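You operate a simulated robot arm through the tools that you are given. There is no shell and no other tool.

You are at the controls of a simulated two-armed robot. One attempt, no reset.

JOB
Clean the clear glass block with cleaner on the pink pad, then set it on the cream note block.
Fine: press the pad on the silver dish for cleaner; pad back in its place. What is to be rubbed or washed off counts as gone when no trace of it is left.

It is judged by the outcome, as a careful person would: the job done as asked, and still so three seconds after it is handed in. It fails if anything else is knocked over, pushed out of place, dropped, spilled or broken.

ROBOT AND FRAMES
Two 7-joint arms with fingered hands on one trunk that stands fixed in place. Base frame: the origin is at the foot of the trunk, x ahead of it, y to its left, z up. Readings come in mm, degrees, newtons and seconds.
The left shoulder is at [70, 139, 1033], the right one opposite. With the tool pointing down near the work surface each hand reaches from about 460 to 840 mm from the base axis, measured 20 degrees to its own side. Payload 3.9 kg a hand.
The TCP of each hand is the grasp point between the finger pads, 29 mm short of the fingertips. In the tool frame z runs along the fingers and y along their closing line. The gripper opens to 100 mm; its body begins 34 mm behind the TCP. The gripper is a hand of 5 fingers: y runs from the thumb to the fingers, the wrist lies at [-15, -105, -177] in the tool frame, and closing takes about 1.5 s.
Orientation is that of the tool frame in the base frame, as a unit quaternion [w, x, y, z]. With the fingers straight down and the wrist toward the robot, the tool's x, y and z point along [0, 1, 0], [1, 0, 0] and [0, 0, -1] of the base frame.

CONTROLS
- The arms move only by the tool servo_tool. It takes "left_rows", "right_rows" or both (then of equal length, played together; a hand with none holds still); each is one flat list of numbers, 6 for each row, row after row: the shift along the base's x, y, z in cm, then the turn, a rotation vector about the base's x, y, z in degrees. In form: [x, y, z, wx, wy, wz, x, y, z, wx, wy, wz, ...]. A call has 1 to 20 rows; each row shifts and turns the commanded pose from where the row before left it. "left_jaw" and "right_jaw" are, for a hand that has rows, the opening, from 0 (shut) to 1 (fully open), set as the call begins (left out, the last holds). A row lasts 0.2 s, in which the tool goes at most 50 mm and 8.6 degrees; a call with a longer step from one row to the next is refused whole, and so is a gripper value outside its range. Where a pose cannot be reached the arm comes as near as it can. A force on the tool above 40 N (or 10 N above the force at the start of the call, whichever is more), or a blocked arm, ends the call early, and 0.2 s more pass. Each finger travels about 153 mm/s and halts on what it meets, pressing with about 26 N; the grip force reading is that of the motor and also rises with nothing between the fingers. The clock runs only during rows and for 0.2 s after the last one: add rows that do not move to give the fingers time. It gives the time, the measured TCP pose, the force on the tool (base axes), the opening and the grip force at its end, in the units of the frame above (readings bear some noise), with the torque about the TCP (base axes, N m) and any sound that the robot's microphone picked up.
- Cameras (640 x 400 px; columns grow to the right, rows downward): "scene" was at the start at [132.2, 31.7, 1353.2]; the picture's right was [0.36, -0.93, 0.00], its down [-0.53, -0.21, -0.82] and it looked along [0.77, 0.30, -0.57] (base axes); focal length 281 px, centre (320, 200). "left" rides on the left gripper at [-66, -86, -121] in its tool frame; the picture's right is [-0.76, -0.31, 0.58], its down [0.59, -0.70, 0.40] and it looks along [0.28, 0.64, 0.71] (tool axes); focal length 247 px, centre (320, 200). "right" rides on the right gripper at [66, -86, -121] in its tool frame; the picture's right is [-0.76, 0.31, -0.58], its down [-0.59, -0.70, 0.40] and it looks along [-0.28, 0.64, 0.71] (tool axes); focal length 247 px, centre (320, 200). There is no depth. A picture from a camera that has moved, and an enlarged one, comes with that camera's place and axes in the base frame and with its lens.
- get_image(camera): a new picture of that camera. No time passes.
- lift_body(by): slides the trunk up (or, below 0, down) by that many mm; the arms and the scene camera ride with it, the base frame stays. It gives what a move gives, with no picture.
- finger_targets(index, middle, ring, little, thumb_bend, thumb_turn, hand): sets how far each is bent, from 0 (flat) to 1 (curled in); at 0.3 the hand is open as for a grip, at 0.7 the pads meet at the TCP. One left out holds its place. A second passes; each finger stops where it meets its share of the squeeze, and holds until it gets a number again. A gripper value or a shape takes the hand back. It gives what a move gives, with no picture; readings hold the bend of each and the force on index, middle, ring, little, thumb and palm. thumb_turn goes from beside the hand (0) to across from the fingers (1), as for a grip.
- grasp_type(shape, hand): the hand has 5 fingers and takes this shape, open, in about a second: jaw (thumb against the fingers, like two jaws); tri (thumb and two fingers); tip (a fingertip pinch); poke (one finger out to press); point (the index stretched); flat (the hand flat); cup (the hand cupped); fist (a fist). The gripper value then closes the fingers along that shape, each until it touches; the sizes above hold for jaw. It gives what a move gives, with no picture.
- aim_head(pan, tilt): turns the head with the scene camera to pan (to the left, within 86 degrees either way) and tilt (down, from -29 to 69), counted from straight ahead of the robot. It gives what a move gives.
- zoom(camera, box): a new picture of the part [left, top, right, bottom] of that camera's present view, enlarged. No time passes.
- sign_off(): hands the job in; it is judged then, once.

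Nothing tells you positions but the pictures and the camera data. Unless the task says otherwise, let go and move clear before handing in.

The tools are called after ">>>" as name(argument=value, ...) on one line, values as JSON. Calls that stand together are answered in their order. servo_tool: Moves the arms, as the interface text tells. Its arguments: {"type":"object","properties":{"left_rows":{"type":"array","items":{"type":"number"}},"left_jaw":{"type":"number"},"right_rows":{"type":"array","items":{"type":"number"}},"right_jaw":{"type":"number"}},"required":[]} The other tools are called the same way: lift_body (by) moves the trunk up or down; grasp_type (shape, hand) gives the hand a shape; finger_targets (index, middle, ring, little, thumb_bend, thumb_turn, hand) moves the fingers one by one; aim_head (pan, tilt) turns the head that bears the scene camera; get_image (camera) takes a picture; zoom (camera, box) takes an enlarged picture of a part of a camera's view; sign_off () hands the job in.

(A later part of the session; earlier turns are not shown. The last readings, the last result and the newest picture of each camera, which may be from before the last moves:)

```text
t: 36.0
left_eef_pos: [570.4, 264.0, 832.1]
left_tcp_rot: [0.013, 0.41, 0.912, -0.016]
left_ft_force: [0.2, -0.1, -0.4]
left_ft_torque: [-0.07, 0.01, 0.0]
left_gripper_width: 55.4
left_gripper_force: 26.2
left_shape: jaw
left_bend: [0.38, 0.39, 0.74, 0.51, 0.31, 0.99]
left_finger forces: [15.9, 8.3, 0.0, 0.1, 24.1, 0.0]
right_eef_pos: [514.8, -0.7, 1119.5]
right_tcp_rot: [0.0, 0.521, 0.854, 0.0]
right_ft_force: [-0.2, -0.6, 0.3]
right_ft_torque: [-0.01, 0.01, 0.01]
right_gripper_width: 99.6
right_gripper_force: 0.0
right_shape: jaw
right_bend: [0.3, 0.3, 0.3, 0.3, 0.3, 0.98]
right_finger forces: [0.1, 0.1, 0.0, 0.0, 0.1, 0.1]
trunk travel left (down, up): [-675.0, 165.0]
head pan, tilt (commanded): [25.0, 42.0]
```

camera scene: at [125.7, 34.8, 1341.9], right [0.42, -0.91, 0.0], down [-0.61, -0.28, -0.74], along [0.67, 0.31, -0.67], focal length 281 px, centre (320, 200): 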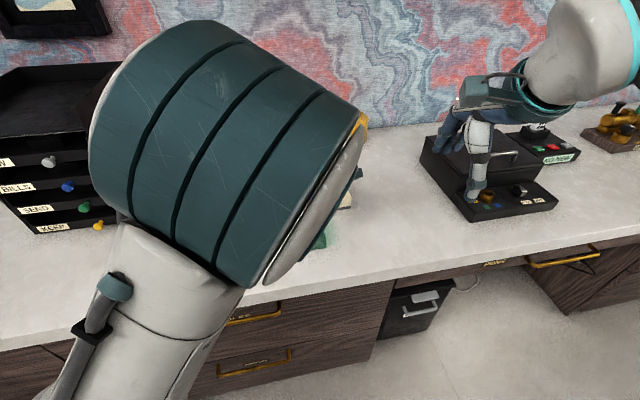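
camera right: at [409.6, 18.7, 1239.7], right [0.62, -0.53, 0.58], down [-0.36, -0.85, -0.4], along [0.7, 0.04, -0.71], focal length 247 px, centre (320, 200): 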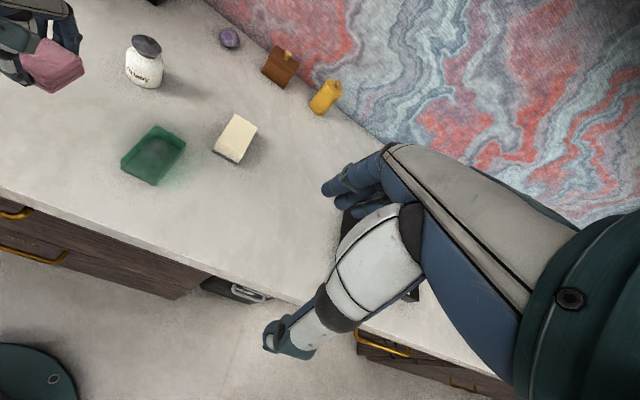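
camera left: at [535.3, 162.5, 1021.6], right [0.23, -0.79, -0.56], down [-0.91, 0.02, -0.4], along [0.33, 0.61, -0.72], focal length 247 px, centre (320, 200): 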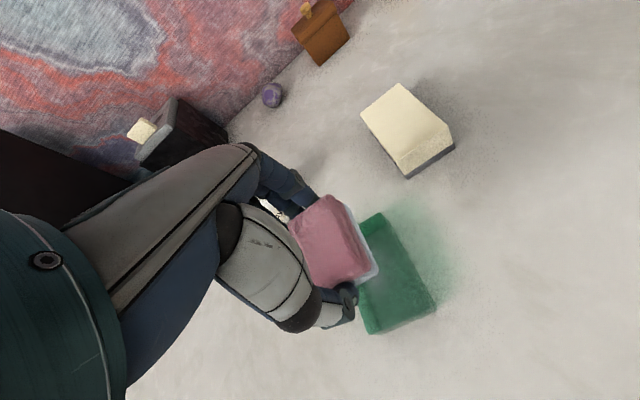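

Contact was lost and the hand orientation has drifted slightly. I'll lift a bit, re-level, and look at the glass and pad.

>>> servo_tool(left_rows=[0, 0, 1.0, 0, 0, -1, 0, 0, 1.5, 1.2, 0, -1.5, 0, 0, 1.5, 1.2, 0, -1.5, 0, 0, 0, 0, 0, 0])

>>> zoom(camera="left", box=[260, 160, 460, 350])

>>> zoom(camera="right", box=[90, 90, 220, 200])

>>> get_image(camera="left")

```text
t: 37.0
left_eef_pos: [568.5, 267.4, 869.7]
left_tcp_rot: [-0.003, 0.443, 0.897, 0.007]
left_ft_force: [-1.2, -0.4, -0.9]
left_ft_torque: [-0.02, -0.01, 0.01]
left_gripper_width: 55.5
left_gripper_force: 26.0
left_shape: jaw
left_bend: [0.38, 0.39, 0.74, 0.51, 0.31, 0.99]
left_finger forces: [15.8, 8.2, 0.0, 0.0, 24.2, 0.0]
right_eef_pos: [515.8, -0.2, 1119.5]
right_tcp_rot: [-0.001, 0.522, 0.853, 0.0]
right_ft_force: [0.5, -0.4, -0.4]
right_ft_torque: [-0.04, 0.02, 0.0]
right_gripper_width: 99.8
right_gripper_force: 0.1
right_shape: jaw
right_bend: [0.3, 0.3, 0.3, 0.3, 0.3, 0.98]
right_finger forces: [0.0, 0.0, 0.0, 0.1, 0.1, 0.1]
trunk travel left (down, up): [-675.0, 165.0]
head pan, tilt (commanded): [25.0, 42.0]
```

```text
2.11 times, centred on (360, 255) of left
camera zoom: at [539.8, 161.5, 989.0], right [0.22, -0.78, -0.59], down [-0.92, 0.05, -0.4], along [0.34, 0.63, -0.7], focal length 520 px, centre (236, 84)
```

zoom: 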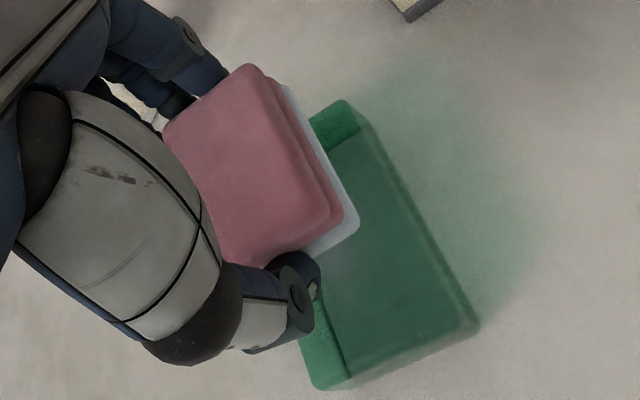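

```text
3.64 times, centred on (155, 145) of right
camera zoom: at [410.1, 18.7, 1239.5], right [0.62, -0.53, 0.58], down [-0.36, -0.85, -0.4], along [0.7, 0.04, -0.71], focal length 898 px, centre (920, 400)
```

zoom: 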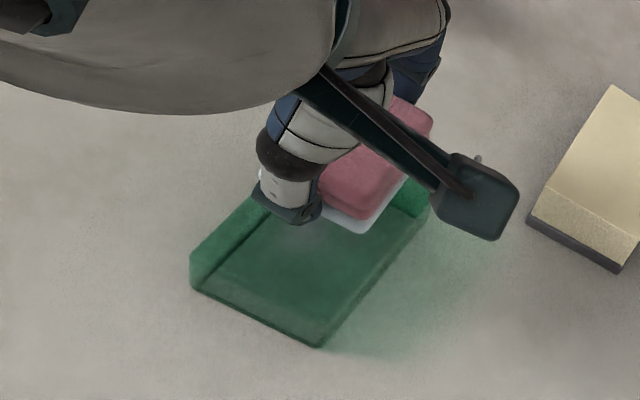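

```text
taken
camera left: at [539.8, 161.5, 989.0], right [0.22, -0.78, -0.59], down [-0.92, 0.05, -0.4], along [0.34, 0.63, -0.7], focal length 247 px, centre (320, 200)
```

left: 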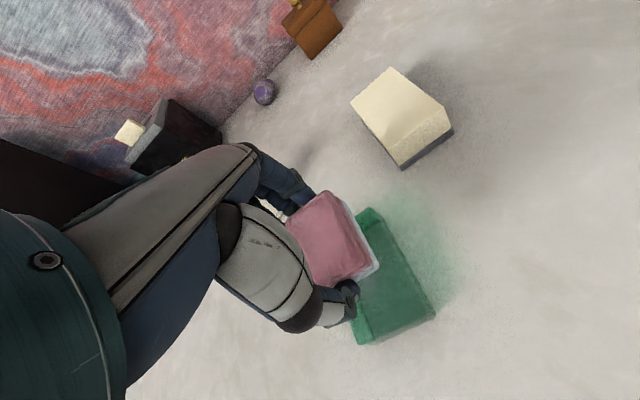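

The smudge already looks fainter. A closer zoom to see what remains.

>>> zoom(camera="right", box=[125, 130, 185, 190])

>>> zoom(camera="left", box=[340, 200, 440, 350])

```text
6.67 times, centred on (155, 160) of right
camera zoom: at [410.1, 18.7, 1239.5], right [0.62, -0.53, 0.58], down [-0.36, -0.85, -0.4], along [0.7, 0.04, -0.71], focal length 1646 px, centre (1420, 467)
```

zoom: 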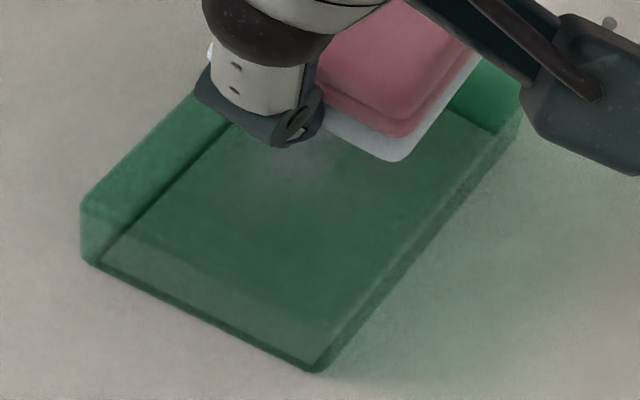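

```text
2.67 times, centred on (390, 275) of left
camera zoom: at [539.8, 161.5, 989.0], right [0.22, -0.78, -0.59], down [-0.92, 0.05, -0.4], along [0.34, 0.63, -0.7], focal length 659 px, centre (133, 0)
```

zoom: 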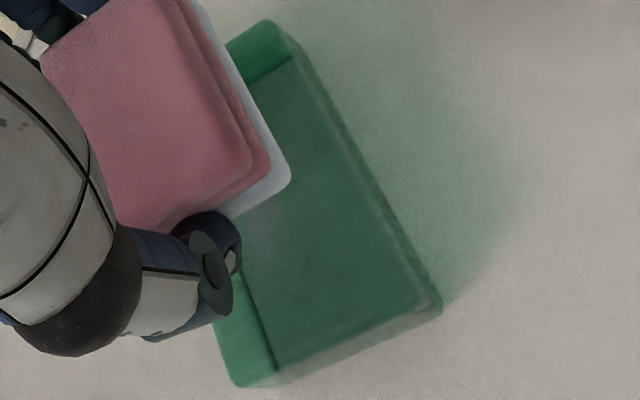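

A faint trace remains and the pad is still wet. I'll reposition over the smudge and rub again, slowly and with light contact.

>>> servo_tool(left_rows=[-0.3, -0.55, -0.8, 0, 0, 0, -0.3, -0.55, -0.8, 0, 0, 0, 0, 0, -0.6, 0, 0, 0, 0, 0, 0, 0, 0, 0])

>>> servo_tool(left_rows=[0, 0, -0.3, 0, 0, 0, 0, 0, -0.3, 0, 0, 0, 0, 0, 0, 0, 0, 0])

```text
t: 38.0
left_eef_pos: [564.2, 252.6, 852.2]
left_tcp_rot: [0.01, 0.439, 0.899, -0.001]
left_ft_force: [0.1, 0.4, -0.5]
left_ft_torque: [0.01, -0.01, -0.04]
left_gripper_width: 55.2
left_gripper_force: 26.1
left_shape: jaw
left_bend: [0.38, 0.39, 0.74, 0.51, 0.31, 0.99]
left_finger forces: [15.8, 8.3, 0.1, 0.0, 24.1, 0.1]
right_eef_pos: [516.2, -0.2, 1119.3]
right_tcp_rot: [0.0, 0.52, 0.854, 0.001]
right_ft_force: [0.4, 0.8, 0.0]
right_ft_torque: [0.0, 0.01, -0.02]
right_gripper_width: 99.7
right_gripper_force: 0.1
right_shape: jaw
right_bend: [0.3, 0.3, 0.3, 0.3, 0.3, 0.98]
right_finger forces: [0.0, 0.1, 0.0, 0.0, 0.0, 0.1]
trunk travel left (down, up): [-675.0, 165.0]
head pan, tilt (commanded): [25.0, 42.0]
```

```text
t: 38.8
left_eef_pos: [565.1, 253.4, 849.2]
left_tcp_rot: [0.013, 0.438, 0.899, -0.001]
left_ft_force: [0.1, 0.3, -0.6]
left_ft_torque: [-0.02, 0.0, 0.03]
left_gripper_width: 55.2
left_gripper_force: 26.5
left_shape: jaw
left_bend: [0.38, 0.39, 0.74, 0.51, 0.31, 0.99]
left_finger forces: [15.8, 8.3, 0.0, 0.0, 24.1, 0.1]
right_eef_pos: [515.9, -0.3, 1119.8]
right_tcp_rot: [0.0, 0.521, 0.853, 0.0]
right_ft_force: [-0.3, -0.8, 0.0]
right_ft_torque: [0.03, -0.02, 0.04]
right_gripper_width: 99.7
right_gripper_force: 0.0
right_shape: jaw
right_bend: [0.3, 0.3, 0.3, 0.3, 0.3, 0.98]
right_finger forces: [0.0, 0.0, 0.0, 0.0, 0.0, 0.1]
trunk travel left (down, up): [-675.0, 165.0]
head pan, tilt (commanded): [25.0, 42.0]
```

Still above the glass; I'll continue down to light contact.

>>> servo_tool(left_rows=[0, 0, -0.35, 0, 0, 0, 0, 0, -0.35, 0, 0, 0, 0, 0, 0, 0, 0, 0])

>>> servo_tool(left_rows=[0, 0, -0.25, 0, 0, 0, 0, 0, -0.25, 0, 0, 0, 0, 0, 0, 0, 0, 0])

```text
t: 39.6
left_eef_pos: [565.5, 252.6, 841.2]
left_tcp_rot: [0.012, 0.437, 0.899, -0.001]
left_ft_force: [0.1, -0.3, -0.7]
left_ft_torque: [0.02, 0.02, 0.0]
left_gripper_width: 55.2
left_gripper_force: 26.1
left_shape: jaw
left_bend: [0.38, 0.39, 0.74, 0.51, 0.31, 0.99]
left_finger forces: [15.9, 8.3, 0.0, 0.0, 24.1, 0.1]
right_eef_pos: [515.8, 0.0, 1120.8]
right_tcp_rot: [0.0, 0.521, 0.853, 0.0]
right_ft_force: [0.1, 0.9, -0.2]
right_ft_torque: [-0.01, -0.04, -0.01]
right_gripper_width: 99.8
right_gripper_force: 0.1
right_shape: jaw
right_bend: [0.3, 0.3, 0.3, 0.3, 0.3, 0.98]
right_finger forces: [0.0, 0.0, 0.0, 0.0, 0.1, 0.0]
trunk travel left (down, up): [-675.0, 165.0]
head pan, tilt (commanded): [25.0, 42.0]
```

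```text
t: 40.4
left_eef_pos: [565.7, 254.2, 836.0]
left_tcp_rot: [0.012, 0.436, 0.9, -0.003]
left_ft_force: [-0.3, 0.7, -1.0]
left_ft_torque: [-0.03, -0.01, 0.01]
left_gripper_width: 55.5
left_gripper_force: 25.7
left_shape: jaw
left_bend: [0.38, 0.39, 0.74, 0.51, 0.31, 0.99]
left_finger forces: [15.8, 8.2, 0.1, 0.1, 24.1, 0.1]
right_eef_pos: [516.0, 0.6, 1119.8]
right_tcp_rot: [0.0, 0.521, 0.854, 0.0]
right_ft_force: [0.1, 0.3, 0.0]
right_ft_torque: [-0.03, -0.01, -0.01]
right_gripper_width: 99.7
right_gripper_force: 0.2
right_shape: jaw
right_bend: [0.3, 0.3, 0.3, 0.3, 0.3, 0.98]
right_finger forces: [0.1, 0.0, 0.0, 0.0, 0.1, 0.0]
trunk travel left (down, up): [-675.0, 165.0]
head pan, tilt (commanded): [25.0, 42.0]
```

>>> servo_tool(left_rows=[0, 0, -0.2, 0, 0, 0, 0, 0, -0.1, 0, 0, 0, 0, 0, 0, 0, 0, 0])

```text
t: 41.2
left_eef_pos: [564.7, 255.0, 832.1]
left_tcp_rot: [0.011, 0.436, 0.9, -0.003]
left_ft_force: [0.6, -0.3, 1.1]
left_ft_torque: [0.0, 0.03, 0.04]
left_gripper_width: 55.3
left_gripper_force: 25.3
left_shape: jaw
left_bend: [0.38, 0.39, 0.74, 0.51, 0.31, 0.99]
left_finger forces: [16.0, 8.2, 0.0, 0.0, 24.2, 0.1]
right_eef_pos: [514.5, -0.3, 1119.6]
right_tcp_rot: [0.0, 0.522, 0.853, 0.0]
right_ft_force: [0.0, -0.9, -0.6]
right_ft_torque: [0.01, -0.01, -0.03]
right_gripper_width: 99.8
right_gripper_force: 0.0
right_shape: jaw
right_bend: [0.3, 0.3, 0.3, 0.3, 0.3, 0.98]
right_finger forces: [0.1, 0.0, 0.0, 0.1, 0.0, 0.1]
trunk travel left (down, up): [-675.0, 165.0]
head pan, tilt (commanded): [25.0, 42.0]
```

I've got first contact. Now I'll press slightly more and make slow strokes along the long axis.

>>> servo_tool(left_rows=[0, 0, -0.15, 0, 0, 0, 0.16, 0.12, 0, 0, 0, 0, 0.16, 0.12, 0, 0, 0, 0, 0.16, 0.12, 0, 0, 0, 0, 0.16, 0.12, 0, 0, 0, 0, -0.16, -0.12, 0, 0, 0, 0, -0.16, -0.12, 0, 0, 0, 0, -0.16, -0.12, 0, 0, 0, 0, -0.16, -0.12, 0, 0, 0, 0])

```text
t: 43.1
left_eef_pos: [566.1, 260.9, 828.9]
left_tcp_rot: [0.012, 0.43, 0.903, -0.002]
left_ft_force: [0.3, -3.3, 19.6]
left_ft_torque: [-0.42, 0.34, 0.03]
left_gripper_width: 55.8
left_gripper_force: 25.9
left_shape: jaw
left_bend: [0.38, 0.4, 0.74, 0.51, 0.3, 0.98]
left_finger forces: [18.0, 9.3, 0.0, 0.1, 33.7, 0.1]
right_eef_pos: [513.6, -2.0, 1119.7]
right_tcp_rot: [0.001, 0.521, 0.853, 0.002]
right_ft_force: [0.3, 0.9, 0.8]
right_ft_torque: [-0.04, -0.02, -0.02]
right_gripper_width: 99.8
right_gripper_force: 0.1
right_shape: jaw
right_bend: [0.3, 0.3, 0.3, 0.3, 0.3, 0.98]
right_finger forces: [0.1, 0.0, 0.0, 0.0, 0.0, 0.1]
trunk travel left (down, up): [-675.0, 165.0]
head pan, tilt (commanded): [25.0, 42.0]
stopped in row 9 (left hand): the force on the tool passed its limit at 41 N (the readings are from after the stop); the commanded pose is now the measured one
```

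The arm dips a little while stroking. I'll ease off and then stroke with small upward compensation, checking force frequently.

>>> servo_tool(left_rows=[0, 0, 0.2, 0, 0, 0, 0, 0, 0.1, 0, 0, 0, 0, 0, 0, 0, 0, 0])

>>> zoom(camera="right", box=[90, 90, 220, 200])

```text
t: 43.9
left_eef_pos: [565.1, 262.3, 829.5]
left_tcp_rot: [0.01, 0.429, 0.903, -0.004]
left_ft_force: [4.8, -2.6, 16.6]
left_ft_torque: [0.01, -0.03, 0.03]
left_gripper_width: 56.2
left_gripper_force: 25.6
left_shape: jaw
left_bend: [0.38, 0.39, 0.74, 0.51, 0.31, 0.98]
left_finger forces: [19.5, 14.2, 0.0, 0.1, 25.5, 0.1]
right_eef_pos: [513.6, -1.4, 1119.4]
right_tcp_rot: [0.0, 0.521, 0.854, 0.0]
right_ft_force: [-0.5, -0.7, -0.3]
right_ft_torque: [0.0, 0.0, 0.01]
right_gripper_width: 99.8
right_gripper_force: 0.0
right_shape: jaw
right_bend: [0.3, 0.3, 0.3, 0.3, 0.3, 0.98]
right_finger forces: [0.0, 0.1, 0.0, 0.0, 0.0, 0.0]
trunk travel left (down, up): [-675.0, 165.0]
head pan, tilt (commanded): [25.0, 42.0]
```

```text
3.64 times, centred on (155, 145) of right
camera zoom: at [408.4, 17.2, 1240.2], right [0.62, -0.53, 0.58], down [-0.36, -0.84, -0.4], along [0.7, 0.04, -0.71], focal length 898 px, centre (920, 400)
```

zoom: 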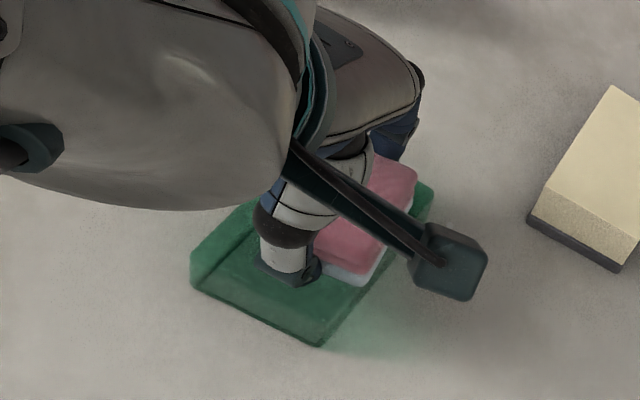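

About 17 N now. The cross-stroke direction tends to raise the hand, so I'll stroke that way from here.

>>> servo_tool(left_rows=[0.12, -0.16, 0.03, 0, 0, 0, 0.12, -0.16, 0, 0, 0, 0, 0.12, -0.16, 0, 0, 0, 0, 0.12, -0.16, 0, 0, 0, 0, 0.12, -0.16, 0, 0, 0, 0, 0, 0, 0, 0, 0, 0])

```text
t: 45.3
left_eef_pos: [571.9, 256.1, 830.6]
left_tcp_rot: [0.017, 0.421, 0.907, -0.016]
left_ft_force: [0.4, 0.0, 2.6]
left_ft_torque: [0.0, 0.06, -0.02]
left_gripper_width: 55.5
left_gripper_force: 25.7
left_shape: jaw
left_bend: [0.38, 0.39, 0.74, 0.51, 0.31, 1.0]
left_finger forces: [15.9, 9.9, 0.0, 0.0, 24.5, 0.0]
right_eef_pos: [514.6, -0.1, 1120.2]
right_tcp_rot: [0.0, 0.521, 0.854, 0.0]
right_ft_force: [-0.8, 0.0, -0.7]
right_ft_torque: [0.0, 0.02, 0.01]
right_gripper_width: 99.8
right_gripper_force: 0.1
right_shape: jaw
right_bend: [0.3, 0.3, 0.3, 0.3, 0.3, 0.98]
right_finger forces: [0.0, 0.0, 0.0, 0.0, 0.0, 0.0]
trunk travel left (down, up): [-675.0, 165.0]
head pan, tilt (commanded): [25.0, 42.0]
```

Good, contact at 2.6 N. Now the reverse stroke with slight upward compensation.

>>> servo_tool(left_rows=[-0.12, 0.16, 0.0, 0, 0, 0, -0.12, 0.16, 0.02, 0, 0, 0, -0.12, 0.16, 0.02, 0, 0, 0, -0.12, 0.16, 0.02, 0, 0, 0, -0.12, 0.16, 0.02, 0, 0, 0, 0, 0, 0, 0, 0, 0])

```text
t: 46.7
left_eef_pos: [565.4, 266.3, 830.6]
left_tcp_rot: [0.016, 0.42, 0.907, -0.015]
left_ft_force: [3.8, -1.7, 16.4]
left_ft_torque: [0.27, -0.23, -0.08]
left_gripper_width: 55.8
left_gripper_force: 25.7
left_shape: jaw
left_bend: [0.38, 0.38, 0.74, 0.51, 0.31, 1.0]
left_finger forces: [16.9, 19.5, 0.0, 0.0, 23.9, 0.0]
right_eef_pos: [513.4, -2.5, 1120.6]
right_tcp_rot: [0.0, 0.52, 0.854, 0.001]
right_ft_force: [0.9, -0.2, 0.1]
right_ft_torque: [0.02, 0.01, 0.02]
right_gripper_width: 99.9
right_gripper_force: 0.0
right_shape: jaw
right_bend: [0.3, 0.3, 0.3, 0.3, 0.3, 0.98]
right_finger forces: [0.0, 0.1, 0.1, 0.0, 0.0, 0.1]
trunk travel left (down, up): [-675.0, 165.0]
head pan, tilt (commanded): [25.0, 42.0]
```

Works well. I'll continue with another cycle of cross strokes.

>>> servo_tool(left_rows=[0.12, -0.16, 0, 0, 0, 0, 0.12, -0.16, 0, 0, 0, 0, 0.12, -0.16, 0, 0, 0, 0, 0.12, -0.16, 0, 0, 0, 0, 0.12, -0.16, 0, 0, 0, 0, 0.12, -0.16, 0, 0, 0, 0, -0.12, 0.16, 0.02, 0, 0, 0, -0.12, 0.16, 0.02, 0, 0, 0, -0.12, 0.16, 0.02, 0, 0, 0, -0.12, 0.16, 0.02, 0, 0, 0, -0.12, 0.16, 0.02, 0, 0, 0, 0, 0, 0, 0, 0, 0])

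```text
t: 49.3
left_eef_pos: [563.5, 267.7, 830.4]
left_tcp_rot: [0.02, 0.415, 0.909, -0.024]
left_ft_force: [3.6, -0.4, 21.7]
left_ft_torque: [0.59, -0.44, -0.09]
left_gripper_width: 55.7
left_gripper_force: 26.3
left_shape: jaw
left_bend: [0.39, 0.37, 0.74, 0.51, 0.31, 1.0]
left_finger forces: [16.4, 27.9, 0.1, 0.0, 23.6, 0.0]
right_eef_pos: [512.7, -1.3, 1120.2]
right_tcp_rot: [0.0, 0.521, 0.853, 0.001]
right_ft_force: [0.7, 0.0, -0.4]
right_ft_torque: [0.0, -0.02, 0.01]
right_gripper_width: 99.6
right_gripper_force: 0.0
right_shape: jaw
right_bend: [0.3, 0.3, 0.3, 0.3, 0.3, 0.98]
right_finger forces: [0.0, 0.0, 0.0, 0.1, 0.0, 0.0]
trunk travel left (down, up): [-675.0, 165.0]
head pan, tilt (commanded): [25.0, 42.0]
```

I'll lift now to inspect the glass and let the hand re-level.

>>> servo_tool(left_rows=[0, 0, 0.4, 0, 0, 0, 0, 0, 1.2, 0, 0, 0, 0, 0, 2.0, 0, 0, 0, 0, 0, 2.5, 0, 0, 0, 0, 0, 2.5, 0, 0, 0, 0, 0, 0, 0, 0, 0])

>>> zoom(camera="right", box=[90, 90, 220, 200])

>>> zoom(camera="left", box=[260, 160, 460, 350])

```text
t: 50.7
left_eef_pos: [565.5, 262.7, 915.8]
left_tcp_rot: [0.009, 0.427, 0.904, -0.011]
left_ft_force: [0.3, 0.2, -0.6]
left_ft_torque: [-0.01, -0.01, 0.0]
left_gripper_width: 55.6
left_gripper_force: 26.4
left_shape: jaw
left_bend: [0.39, 0.39, 0.74, 0.51, 0.31, 1.0]
left_finger forces: [16.0, 7.7, 0.1, 0.0, 23.7, 0.1]
right_eef_pos: [516.3, 1.0, 1119.0]
right_tcp_rot: [0.0, 0.521, 0.854, 0.0]
right_ft_force: [-0.7, -0.8, 0.6]
right_ft_torque: [0.01, 0.0, 0.01]
right_gripper_width: 99.6
right_gripper_force: 0.1
right_shape: jaw
right_bend: [0.3, 0.3, 0.3, 0.3, 0.3, 0.98]
right_finger forces: [0.0, 0.0, 0.1, 0.0, 0.1, 0.0]
trunk travel left (down, up): [-675.0, 165.0]
head pan, tilt (commanded): [25.0, 42.0]
```

```text
3.64 times, centred on (155, 145) of right
camera zoom: at [410.2, 18.7, 1239.5], right [0.62, -0.53, 0.58], down [-0.36, -0.85, -0.4], along [0.7, 0.04, -0.71], focal length 898 px, centre (920, 400)
```

zoom: 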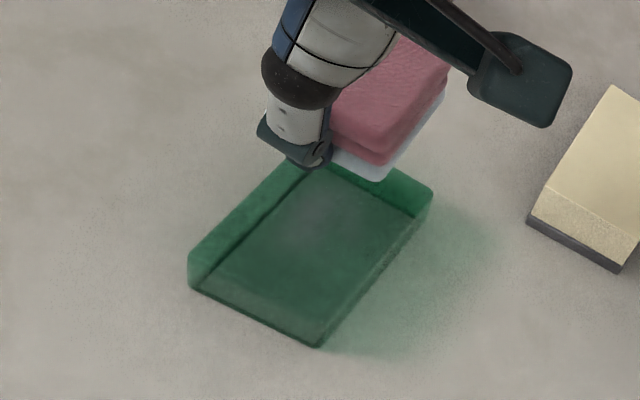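

```text
2.11 times, centred on (360, 255) of left
camera zoom: at [540.3, 162.3, 1039.9], right [0.25, -0.8, -0.55], down [-0.91, 0.0, -0.41], along [0.32, 0.61, -0.73], focal length 520 px, centre (236, 84)
```

zoom: 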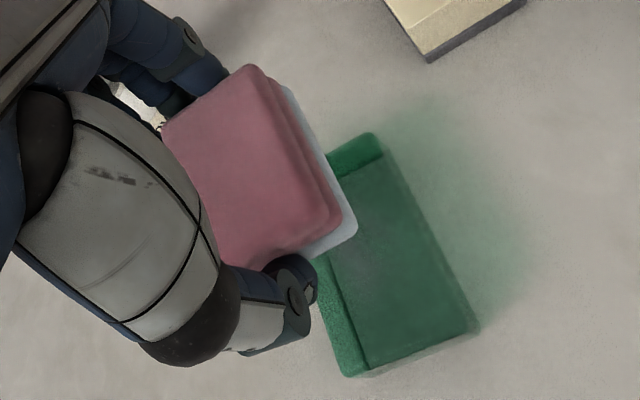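

>>> zoom(camera="right", box=[125, 130, 185, 190])

>>> aim_head(pan=-10, tilt=40)

>>> get_image(camera="scene")

```text
6.67 times, centred on (155, 160) of right
camera zoom: at [410.2, 18.7, 1239.5], right [0.62, -0.53, 0.58], down [-0.36, -0.85, -0.4], along [0.7, 0.04, -0.71], focal length 1646 px, centre (1420, 467)
```

zoom: 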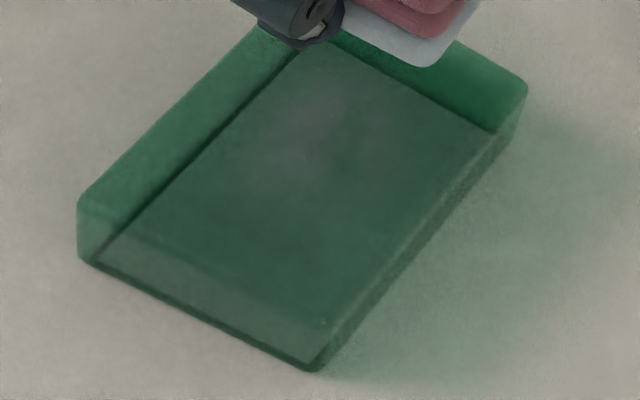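

```text
t: 51.7
left_eef_pos: [566.5, 260.1, 917.6]
left_tcp_rot: [0.012, 0.429, 0.903, -0.011]
left_ft_force: [0.8, -0.5, -0.3]
left_ft_torque: [0.01, -0.02, 0.01]
left_gripper_width: 55.7
left_gripper_force: 26.1
left_shape: jaw
left_bend: [0.39, 0.39, 0.74, 0.51, 0.31, 1.0]
left_finger forces: [16.1, 7.6, 0.0, 0.0, 23.7, 0.1]
right_eef_pos: [515.0, -0.5, 1120.5]
right_tcp_rot: [0.001, 0.521, 0.854, 0.0]
right_ft_force: [-0.5, -0.5, 0.8]
right_ft_torque: [0.0, 0.01, -0.01]
right_gripper_width: 99.7
right_gripper_force: 0.1
right_shape: jaw
right_bend: [0.3, 0.3, 0.3, 0.3, 0.3, 0.98]
right_finger forces: [0.0, 0.0, 0.0, 0.0, 0.0, 0.1]
trunk travel left (down, up): [-675.0, 165.0]
head pan, tilt (commanded): [-10.0, 40.0]
```

```text
taken
camera scene: at [133.8, -15.0, 1344.8], right [-0.17, -0.98, 0.0], down [-0.63, 0.11, -0.77], along [0.75, -0.13, -0.64], focal length 281 px, centre (320, 200)
```

scene: 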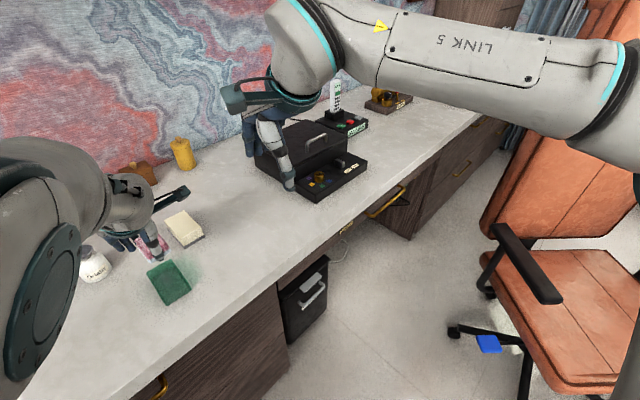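

A faint trace remains, so more rubbing is needed. I'll re-level, re-centre over the trace and go down again.

>>> servo_tool(left_rows=[-0.2, 0, -1.5, 1.2, 0, -1, -0.25, 0, -1.8, 1.2, 0, -1, 0, 0, -1.8, 0, 0, 0, 0, 0, -1.5, 0, 0, 0, 0, 0, -0.8, 0, 0, 0, 0, 0, 0, 0, 0, 0, 0, 0, 0, 0, 0, 0])

>>> servo_tool(left_rows=[0, 0, -0.2, 0, 0, 0, 0, 0, 0, 0, 0, 0])

```text
t: 53.3
left_eef_pos: [562.7, 265.6, 846.2]
left_tcp_rot: [0.017, 0.432, 0.902, -0.008]
left_ft_force: [0.5, -1.3, -1.0]
left_ft_torque: [0.0, 0.04, -0.03]
left_gripper_width: 55.5
left_gripper_force: 25.9
left_shape: jaw
left_bend: [0.39, 0.39, 0.74, 0.51, 0.31, 1.0]
left_finger forces: [16.1, 7.6, 0.0, 0.0, 23.7, 0.0]
right_eef_pos: [514.8, 0.1, 1118.9]
right_tcp_rot: [0.0, 0.521, 0.854, -0.001]
right_ft_force: [-0.5, -0.2, 0.6]
right_ft_torque: [-0.01, -0.01, -0.01]
right_gripper_width: 99.6
right_gripper_force: 0.1
right_shape: jaw
right_bend: [0.3, 0.3, 0.3, 0.3, 0.3, 0.98]
right_finger forces: [0.1, 0.0, 0.0, 0.0, 0.0, 0.0]
trunk travel left (down, up): [-675.0, 165.0]
head pan, tilt (commanded): [-10.0, 40.0]
```

```text
t: 53.9
left_eef_pos: [561.3, 266.0, 842.9]
left_tcp_rot: [0.017, 0.43, 0.903, -0.008]
left_ft_force: [-0.5, -0.2, -0.7]
left_ft_torque: [-0.03, 0.0, -0.03]
left_gripper_width: 55.7
left_gripper_force: 25.8
left_shape: jaw
left_bend: [0.39, 0.39, 0.74, 0.51, 0.31, 1.0]
left_finger forces: [16.0, 7.6, 0.1, 0.0, 23.7, 0.1]
right_eef_pos: [515.9, -0.3, 1119.3]
right_tcp_rot: [0.0, 0.52, 0.854, -0.001]
right_ft_force: [-0.2, -0.5, 0.4]
right_ft_torque: [0.0, 0.01, 0.0]
right_gripper_width: 99.7
right_gripper_force: 0.2
right_shape: jaw
right_bend: [0.3, 0.3, 0.3, 0.3, 0.3, 0.98]
right_finger forces: [0.0, 0.0, 0.1, 0.1, 0.0, 0.1]
trunk travel left (down, up): [-675.0, 165.0]
head pan, tilt (commanded): [-10.0, 40.0]
```

>>> servo_tool(left_rows=[0.05, -0.25, -0.3, 1.2, 0.5, 0, 0.05, -0.25, -0.3, 1.2, 0.5, 0, 0, 0, 0, 0, 0, 0, 0, 0, 0, 0, 0, 0])

>>> servo_tool(left_rows=[0, 0, -0.2, 0, 0, 0, 0, 0, 0, 0, 0, 0])

```text
t: 54.9
left_eef_pos: [562.3, 263.6, 835.7]
left_tcp_rot: [-0.004, 0.429, 0.903, 0.004]
left_ft_force: [-0.1, -1.0, -1.1]
left_ft_torque: [-0.02, 0.01, -0.01]
left_gripper_width: 55.8
left_gripper_force: 25.8
left_shape: jaw
left_bend: [0.39, 0.39, 0.74, 0.51, 0.31, 1.0]
left_finger forces: [16.0, 7.7, 0.0, 0.1, 23.7, 0.0]
right_eef_pos: [515.6, 0.4, 1120.9]
right_tcp_rot: [0.0, 0.521, 0.853, 0.001]
right_ft_force: [-0.4, 0.2, -0.1]
right_ft_torque: [0.01, 0.01, 0.01]
right_gripper_width: 99.9
right_gripper_force: 0.1
right_shape: jaw
right_bend: [0.3, 0.3, 0.3, 0.3, 0.3, 0.98]
right_finger forces: [0.0, 0.1, 0.1, 0.1, 0.1, 0.0]
trunk travel left (down, up): [-675.0, 165.0]
head pan, tilt (commanded): [-10.0, 40.0]
```

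```text
t: 55.5
left_eef_pos: [561.4, 261.3, 833.3]
left_tcp_rot: [-0.003, 0.429, 0.903, 0.004]
left_ft_force: [-1.0, 1.1, -0.7]
left_ft_torque: [-0.02, 0.01, -0.01]
left_gripper_width: 55.2
left_gripper_force: 26.4
left_shape: jaw
left_bend: [0.39, 0.39, 0.74, 0.51, 0.31, 1.0]
left_finger forces: [16.0, 7.6, 0.0, 0.1, 23.8, 0.0]
right_eef_pos: [515.3, 0.1, 1120.1]
right_tcp_rot: [0.0, 0.521, 0.853, 0.001]
right_ft_force: [0.1, 0.5, 0.3]
right_ft_torque: [0.03, 0.02, 0.0]
right_gripper_width: 99.8
right_gripper_force: 0.1
right_shape: jaw
right_bend: [0.3, 0.3, 0.3, 0.3, 0.3, 0.98]
right_finger forces: [0.1, 0.0, 0.0, 0.0, 0.1, 0.0]
trunk travel left (down, up): [-675.0, 165.0]
head pan, tilt (commanded): [-10.0, 40.0]
```

Level now and just above contact. I'll press a little more and take the cross strokes.

>>> servo_tool(left_rows=[0, 0, -0.2, 0, 0, 0, 0, 0, -0.15, 0, 0, 0, 0, 0, 0, 0, 0, 0])

```text
t: 56.3
left_eef_pos: [562.4, 263.5, 831.2]
left_tcp_rot: [-0.003, 0.428, 0.904, 0.005]
left_ft_force: [-0.2, 0.2, 3.3]
left_ft_torque: [-0.19, 0.04, -0.03]
left_gripper_width: 55.4
left_gripper_force: 26.1
left_shape: jaw
left_bend: [0.39, 0.39, 0.74, 0.51, 0.31, 1.0]
left_finger forces: [16.2, 7.5, 0.0, 0.0, 24.3, 0.0]
right_eef_pos: [514.8, -1.5, 1119.4]
right_tcp_rot: [0.0, 0.521, 0.854, 0.001]
right_ft_force: [0.2, -0.3, -0.4]
right_ft_torque: [-0.01, -0.01, -0.04]
right_gripper_width: 99.9
right_gripper_force: 0.1
right_shape: jaw
right_bend: [0.3, 0.3, 0.3, 0.3, 0.3, 0.98]
right_finger forces: [0.0, 0.0, 0.0, 0.0, 0.0, 0.0]
trunk travel left (down, up): [-675.0, 165.0]
head pan, tilt (commanded): [-10.0, 40.0]
```

>>> servo_tool(left_rows=[0.12, -0.16, -0.02, 0, 0, 0, 0.12, -0.16, -0.02, 0, 0, 0, 0.12, -0.16, -0.02, 0, 0, 0, 0.12, -0.16, -0.02, 0, 0, 0, -0.12, 0.16, 0.02, 0, 0, 0, -0.12, 0.16, 0.02, 0, 0, 0, -0.12, 0.16, 0.02, 0, 0, 0, -0.12, 0.16, 0.02, 0, 0, 0, -0.12, 0.16, 0.02, 0, 0, 0, -0.12, 0.16, 0.0, 0, 0, 0])

```text
t: 58.5
left_eef_pos: [558.4, 265.1, 828.7]
left_tcp_rot: [-0.005, 0.429, 0.903, 0.006]
left_ft_force: [5.1, -2.2, 26.7]
left_ft_torque: [-0.66, 0.39, 0.11]
left_gripper_width: 56.5
left_gripper_force: 26.1
left_shape: jaw
left_bend: [0.37, 0.39, 0.74, 0.51, 0.3, 0.98]
left_finger forces: [21.4, 7.7, 0.1, 0.0, 44.4, 0.0]
right_eef_pos: [512.0, -3.2, 1121.1]
right_tcp_rot: [0.002, 0.521, 0.854, 0.002]
right_ft_force: [0.4, 0.7, 0.4]
right_ft_torque: [0.0, 0.0, -0.02]
right_gripper_width: 99.7
right_gripper_force: 0.1
right_shape: jaw
right_bend: [0.3, 0.3, 0.3, 0.3, 0.3, 0.98]
right_finger forces: [0.0, 0.0, 0.0, 0.0, 0.1, 0.0]
trunk travel left (down, up): [-675.0, 165.0]
head pan, tilt (commanded): [-10.0, 40.0]
```

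>>> servo_tool(left_rows=[0.06, -0.08, 0.1, 0, 0, 0, 0.12, -0.16, 0.05, 0, 0, 0, 0.12, -0.16, 0, 0, 0, 0, 0.12, -0.16, 0, 0, 0, 0, 0.12, -0.16, 0, 0, 0, 0, 0.12, -0.16, 0, 0, 0, 0, 0.06, -0.08, 0, 0, 0, 0])

```text
t: 60.1
left_eef_pos: [565.5, 257.8, 829.6]
left_tcp_rot: [-0.006, 0.429, 0.903, 0.005]
left_ft_force: [-1.6, 3.9, 13.8]
left_ft_torque: [-0.06, 0.17, -0.02]
left_gripper_width: 56.8
left_gripper_force: 26.3
left_shape: jaw
left_bend: [0.38, 0.38, 0.74, 0.51, 0.3, 1.0]
left_finger forces: [17.2, 12.7, 0.1, 0.0, 31.0, 0.0]
right_eef_pos: [513.8, -0.6, 1120.4]
right_tcp_rot: [0.0, 0.521, 0.853, 0.0]
right_ft_force: [0.3, 0.2, -0.2]
right_ft_torque: [0.01, 0.02, 0.0]
right_gripper_width: 99.8
right_gripper_force: 0.1
right_shape: jaw
right_bend: [0.3, 0.3, 0.3, 0.3, 0.3, 0.98]
right_finger forces: [0.1, 0.1, 0.0, 0.0, 0.0, 0.0]
trunk travel left (down, up): [-675.0, 165.0]
head pan, tilt (commanded): [-10.0, 40.0]
```

Steady contact at 14 N. Continuing with cross strokes back and forth.

>>> servo_tool(left_rows=[-0.12, 0.16, 0.02, 0, 0, 0, -0.12, 0.16, 0.02, 0, 0, 0, -0.12, 0.16, 0.02, 0, 0, 0, -0.12, 0.16, 0.02, 0, 0, 0, -0.12, 0.16, 0.02, 0, 0, 0, 0.12, -0.16, -0.01, 0, 0, 0, 0.12, -0.16, -0.01, 0, 0, 0, 0.12, -0.16, -0.01, 0, 0, 0, 0.12, -0.16, -0.01, 0, 0, 0, 0.12, -0.16, -0.01, 0, 0, 0, 0, 0, 0, 0, 0, 0])

```text
t: 62.5
left_eef_pos: [565.9, 257.0, 830.6]
left_tcp_rot: [-0.004, 0.429, 0.903, 0.003]
left_ft_force: [-1.9, 1.3, 6.6]
left_ft_torque: [-0.13, 0.14, -0.08]
left_gripper_width: 56.4
left_gripper_force: 25.7
left_shape: jaw
left_bend: [0.38, 0.39, 0.74, 0.51, 0.31, 1.0]
left_finger forces: [16.1, 9.4, 0.1, 0.1, 26.9, 0.1]
right_eef_pos: [514.6, -0.4, 1120.7]
right_tcp_rot: [0.0, 0.521, 0.853, 0.001]
right_ft_force: [-0.2, -0.3, -0.4]
right_ft_torque: [-0.01, -0.03, 0.01]
right_gripper_width: 99.5
right_gripper_force: 0.0
right_shape: jaw
right_bend: [0.3, 0.3, 0.3, 0.3, 0.3, 0.98]
right_finger forces: [0.1, 0.0, 0.0, 0.0, 0.0, 0.0]
trunk travel left (down, up): [-675.0, 165.0]
head pan, tilt (commanded): [-10.0, 40.0]
```

>>> servo_tool(left_rows=[-0.12, 0.16, 0, 0, 0, 0, -0.12, 0.16, 0.01, 0, 0, 0, -0.12, 0.16, 0.02, 0, 0, 0, -0.12, 0.16, 0.02, 0, 0, 0, -0.12, 0.16, 0.02, 0, 0, 0, -0.12, 0.16, 0.02, 0, 0, 0, 0.12, -0.16, -0.02, 0, 0, 0, 0.12, -0.16, -0.02, 0, 0, 0, 0.12, -0.16, -0.02, 0, 0, 0, 0.12, -0.16, -0.01, 0, 0, 0, 0.12, -0.16, -0.01, 0, 0, 0, 0.12, -0.16, -0.01, 0, 0, 0, -0.12, 0.16, 0.01, 0, 0, 0, -0.12, 0.16, 0.01, 0, 0, 0, -0.12, 0.16, 0.01, 0, 0, 0, -0.12, 0.16, 0.02, 0, 0, 0, -0.12, 0.16, 0.02, 0, 0, 0, 0, 0, 0, 0, 0, 0])

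>>> zoom(camera="left", box=[260, 160, 460, 350])

```text
t: 66.3
left_eef_pos: [559.7, 263.4, 830.6]
left_tcp_rot: [-0.007, 0.429, 0.903, 0.003]
left_ft_force: [2.2, -2.1, 9.0]
left_ft_torque: [-0.25, 0.13, 0.06]
left_gripper_width: 55.6
left_gripper_force: 25.8
left_shape: jaw
left_bend: [0.38, 0.4, 0.74, 0.51, 0.31, 0.99]
left_finger forces: [17.7, 6.9, 0.0, 0.1, 27.4, 0.0]
right_eef_pos: [514.1, -0.3, 1120.2]
right_tcp_rot: [0.001, 0.521, 0.854, 0.001]
right_ft_force: [-0.3, 0.5, -1.1]
right_ft_torque: [0.03, 0.02, 0.0]
right_gripper_width: 99.6
right_gripper_force: 0.0
right_shape: jaw
right_bend: [0.3, 0.3, 0.3, 0.3, 0.3, 0.98]
right_finger forces: [0.1, 0.1, 0.1, 0.1, 0.1, 0.0]
trunk travel left (down, up): [-675.0, 165.0]
head pan, tilt (commanded): [-10.0, 40.0]
```

```text
2.11 times, centred on (360, 255) of left
camera zoom: at [535.5, 158.8, 949.9], right [0.24, -0.77, -0.59], down [-0.92, 0.02, -0.39], along [0.31, 0.63, -0.71], focal length 520 px, centre (236, 84)
```

zoom: 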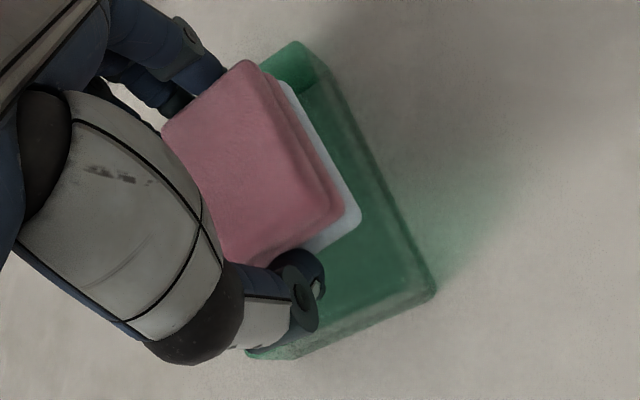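

Stable contact of about 9 N. One more batch, mixing cross strokes and short strokes along the long axis, then I'll inspect.

>>> servo_tool(left_rows=[0.14, -0.18, -0.02, 0, 0, 0, 0.14, -0.18, -0.02, 0, 0, 0, 0.14, -0.18, -0.02, 0, 0, 0, 0.14, -0.18, -0.01, 0, 0, 0, 0.14, -0.18, -0.01, 0, 0, 0, 0.14, -0.18, 0, 0, 0, 0, -0.14, 0.18, 0.01, 0, 0, 0, -0.14, 0.18, 0.01, 0, 0, 0, -0.14, 0.18, 0.01, 0, 0, 0, -0.14, 0.18, 0.02, 0, 0, 0, -0.14, 0.18, 0.02, 0, 0, 0, -0.14, 0.18, 0.02, 0, 0, 0, 0.14, -0.18, -0.02, 0, 0, 0, 0.14, -0.18, -0.02, 0, 0, 0, 0.14, -0.18, -0.01, 0, 0, 0, 0.14, -0.18, -0.01, 0, 0, 0, 0.1, -0.14, 0, 0, 0, 0, 0, 0, 0, 0, 0, 0])

>>> servo_tool(left_rows=[-0.08, -0.06, 0.03, 0, 0, 0, -0.16, -0.12, 0.03, 0, 0, 0, -0.16, -0.12, 0.03, 0, 0, 0, -0.16, -0.12, 0.03, 0, 0, 0, 0.16, 0.12, -0.02, 0, 0, 0, 0.16, 0.12, -0.02, 0, 0, 0, 0.16, 0.12, -0.02, 0, 0, 0, 0.16, 0.12, -0.02, 0, 0, 0, 0, 0, 0, 0, 0, 0])

```text
t: 70.1
left_eef_pos: [565.7, 255.8, 828.7]
left_tcp_rot: [-0.006, 0.429, 0.903, 0.003]
left_ft_force: [-0.7, 1.8, 5.7]
left_ft_torque: [-0.11, 0.18, -0.1]
left_gripper_width: 56.1
left_gripper_force: 26.2
left_shape: jaw
left_bend: [0.38, 0.39, 0.74, 0.51, 0.31, 1.0]
left_finger forces: [15.8, 9.4, 0.1, 0.1, 29.0, 0.1]
right_eef_pos: [513.9, -0.1, 1119.5]
right_tcp_rot: [0.0, 0.521, 0.853, -0.001]
right_ft_force: [0.5, 0.6, 0.3]
right_ft_torque: [0.0, 0.06, 0.02]
right_gripper_width: 99.8
right_gripper_force: 0.1
right_shape: jaw
right_bend: [0.3, 0.3, 0.3, 0.3, 0.3, 0.98]
right_finger forces: [0.1, 0.1, 0.1, 0.1, 0.0, 0.0]
trunk travel left (down, up): [-675.0, 165.0]
head pan, tilt (commanded): [-10.0, 40.0]
```

```text
t: 72.1
left_eef_pos: [570.3, 256.2, 834.4]
left_tcp_rot: [0.0, 0.43, 0.903, 0.004]
left_ft_force: [-0.1, 0.9, -0.8]
left_ft_torque: [0.01, 0.0, 0.0]
left_gripper_width: 55.7
left_gripper_force: 26.4
left_shape: jaw
left_bend: [0.38, 0.39, 0.74, 0.51, 0.31, 1.0]
left_finger forces: [15.9, 7.6, 0.0, 0.1, 23.6, 0.0]
right_eef_pos: [514.8, -0.2, 1120.1]
right_tcp_rot: [-0.001, 0.521, 0.854, 0.0]
right_ft_force: [0.0, 0.3, -0.7]
right_ft_torque: [-0.03, -0.03, -0.02]
right_gripper_width: 99.7
right_gripper_force: 0.1
right_shape: jaw
right_bend: [0.3, 0.3, 0.3, 0.3, 0.3, 0.98]
right_finger forces: [0.0, 0.0, 0.1, 0.0, 0.1, 0.0]
trunk travel left (down, up): [-675.0, 165.0]
head pan, tilt (commanded): [-10.0, 40.0]
```

Now I'll lift off and move the hand aside for a clear look.

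>>> servo_tool(left_rows=[0, 0, 1.0, 0, 0, 0, 0, 0, 2.0, 0, 0, 0, 0, 1.0, 2.5, 0, 0, 0, -0.5, 2.5, 2.0, 0, 0, 0, -0.5, 2.5, 1.0, 0, 0, 0, -0.5, 2.5, 0, 0, 0, 0, 0, 0, 0, 0, 0, 0])

>>> zoom(camera="right", box=[125, 130, 185, 190])

>>> zoom(camera="right", box=[90, 60, 220, 200])

>>> zoom(camera="scene", box=[140, 250, 200, 310])

```text
t: 73.7
left_eef_pos: [554.2, 331.9, 917.6]
left_tcp_rot: [-0.019, 0.447, 0.894, 0.032]
left_ft_force: [0.5, -0.2, -1.4]
left_ft_torque: [0.0, -0.02, 0.01]
left_gripper_width: 56.0
left_gripper_force: 25.7
left_shape: jaw
left_bend: [0.38, 0.39, 0.74, 0.51, 0.31, 1.0]
left_finger forces: [15.9, 7.5, 0.0, 0.0, 23.5, 0.1]
right_eef_pos: [515.7, -1.6, 1119.2]
right_tcp_rot: [0.0, 0.52, 0.854, 0.0]
right_ft_force: [0.8, 0.3, 0.3]
right_ft_torque: [0.01, 0.0, -0.02]
right_gripper_width: 99.7
right_gripper_force: 0.0
right_shape: jaw
right_bend: [0.3, 0.3, 0.3, 0.3, 0.3, 0.98]
right_finger forces: [0.1, 0.1, 0.0, 0.0, 0.1, 0.1]
trunk travel left (down, up): [-675.0, 165.0]
head pan, tilt (commanded): [-10.0, 40.0]
```

```text
6.67 times, centred on (155, 160) of right
camera zoom: at [409.8, 18.2, 1239.6], right [0.62, -0.53, 0.58], down [-0.36, -0.84, -0.4], along [0.7, 0.04, -0.71], focal length 1646 px, centre (1420, 467)
```

zoom: 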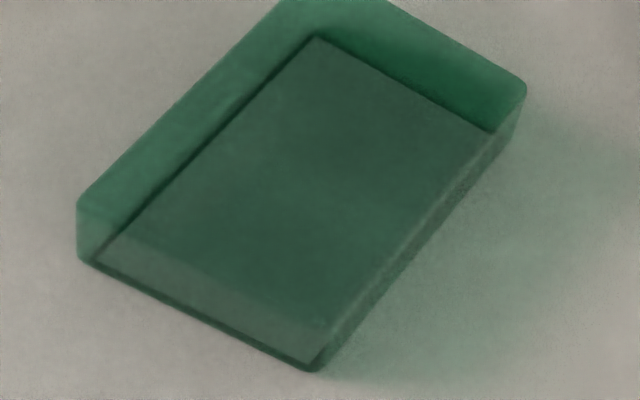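

```text
2.86 times, centred on (155, 130) of right
camera zoom: at [409.8, 18.2, 1239.6], right [0.62, -0.53, 0.58], down [-0.36, -0.84, -0.4], along [0.7, 0.04, -0.71], focal length 706 px, centre (791, 400)
```

zoom: 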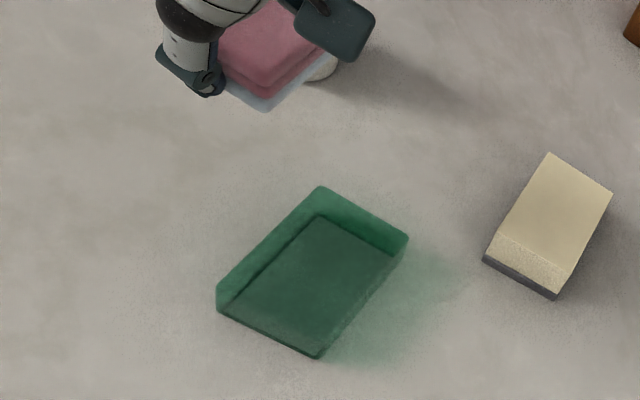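

```text
6.67 times, centred on (170, 280) of scene
camera zoom: at [133.7, -15.5, 1344.8], right [-0.17, -0.98, 0.0], down [-0.63, 0.11, -0.77], along [0.75, -0.13, -0.64], focal length 1874 px, centre (1320, -333)
```

zoom: 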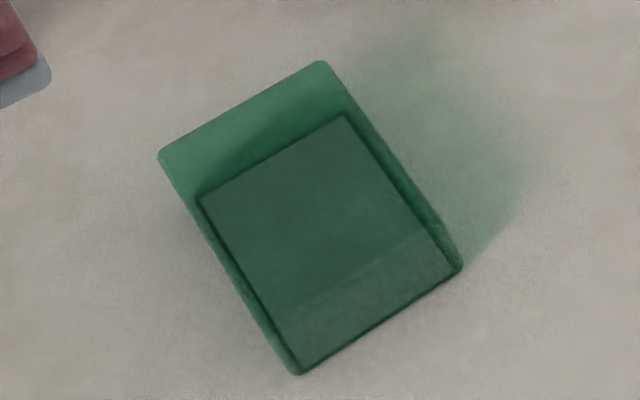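

The smudge appears gone. I'll zoom much closer to be sure no trace is left.

>>> zoom(camera="right", box=[140, 132, 172, 164])

>>> zoom(camera="scene", box=[155, 258, 185, 290])

>>> get_image(camera="left")

```text
12.50 times, centred on (156, 148) of right
camera zoom: at [409.8, 18.2, 1239.6], right [0.62, -0.53, 0.58], down [-0.36, -0.84, -0.4], along [0.7, 0.04, -0.71], focal length 3087 px, centre (2370, 850)
```

zoom: 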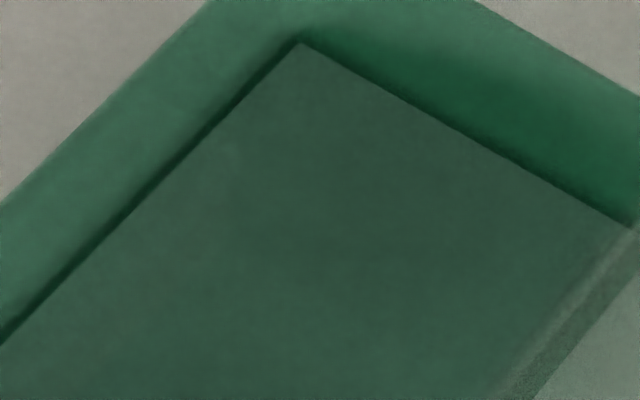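

```text
12.50 times, centred on (170, 274) of scene
camera zoom: at [133.7, -15.5, 1344.8], right [-0.17, -0.98, 0.0], down [-0.63, 0.11, -0.77], along [0.75, -0.13, -0.64], focal length 3513 px, centre (2195, -725)
```

zoom: 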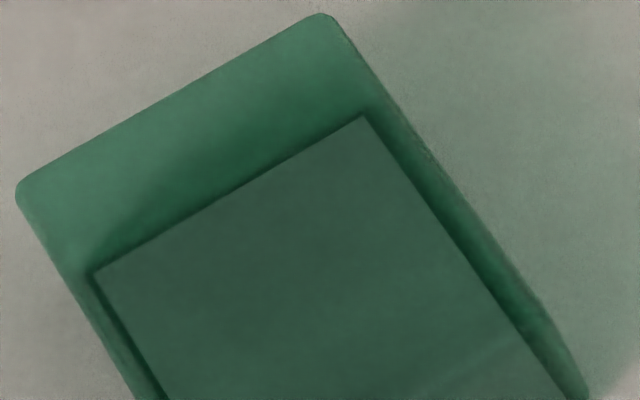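

```text
taken
camera left: at [526.0, 221.3, 1031.1], right [0.2, -0.74, -0.64], down [-0.92, 0.08, -0.39], along [0.34, 0.66, -0.67], focal length 247 px, centre (320, 200)
```

left: 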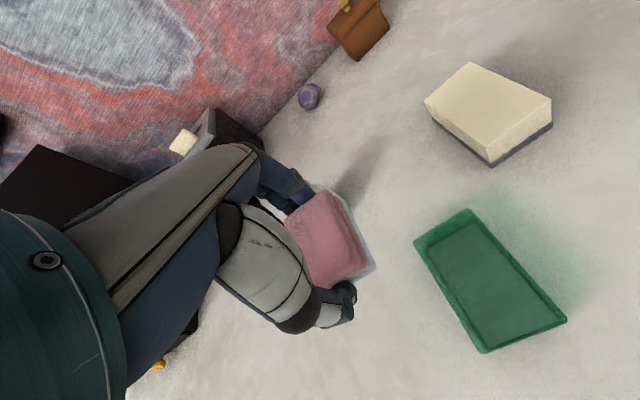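

It looks clean; one more enhanced look at a faintly lighter spot to be careful.

>>> zoom(camera="right", box=[141, 139, 157, 149])

>>> zoom(camera="left", box=[410, 205, 570, 355])

>>> zoom(camera="left", box=[450, 230, 520, 290])

```text
16.00 times, centred on (149, 144) of right
camera zoom: at [409.8, 18.2, 1239.6], right [0.62, -0.53, 0.58], down [-0.36, -0.84, -0.4], along [0.7, 0.04, -0.71], focal length 3952 px, centre (3056, 1096)
```

zoom: 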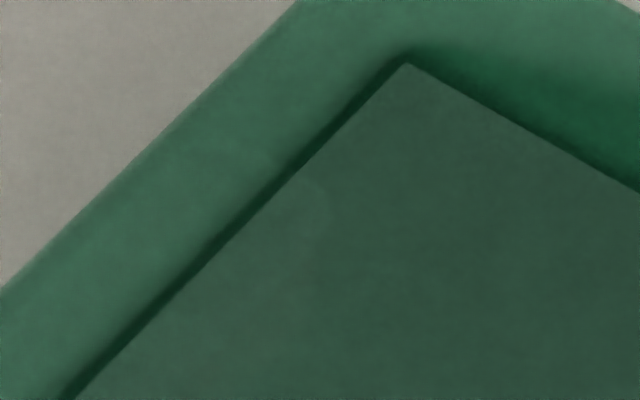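

```text
2.67 times, centred on (490, 280) of left
camera zoom: at [526.0, 221.3, 1031.1], right [0.2, -0.74, -0.64], down [-0.92, 0.08, -0.39], along [0.34, 0.66, -0.67], focal length 659 px, centre (-133, -13)
```

zoom: 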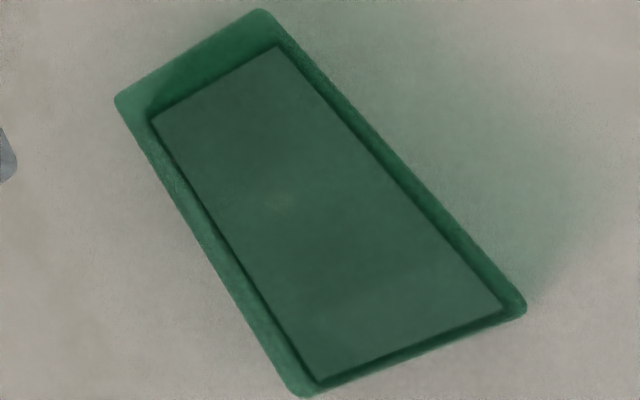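

```text
6.67 times, centred on (485, 260) of left
camera zoom: at [526.0, 221.3, 1031.1], right [0.2, -0.74, -0.64], down [-0.92, 0.08, -0.39], along [0.34, 0.66, -0.67], focal length 1646 px, centre (-780, -200)
```

zoom: 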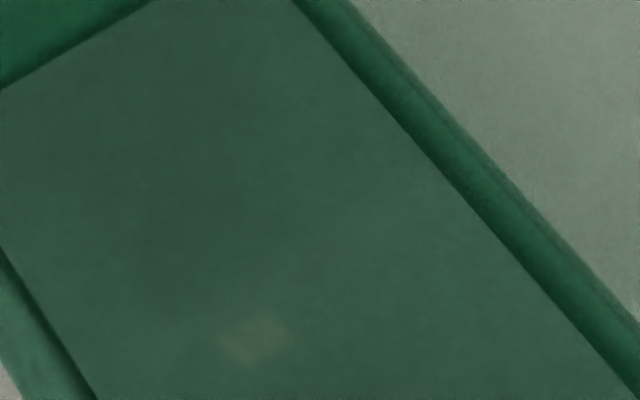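

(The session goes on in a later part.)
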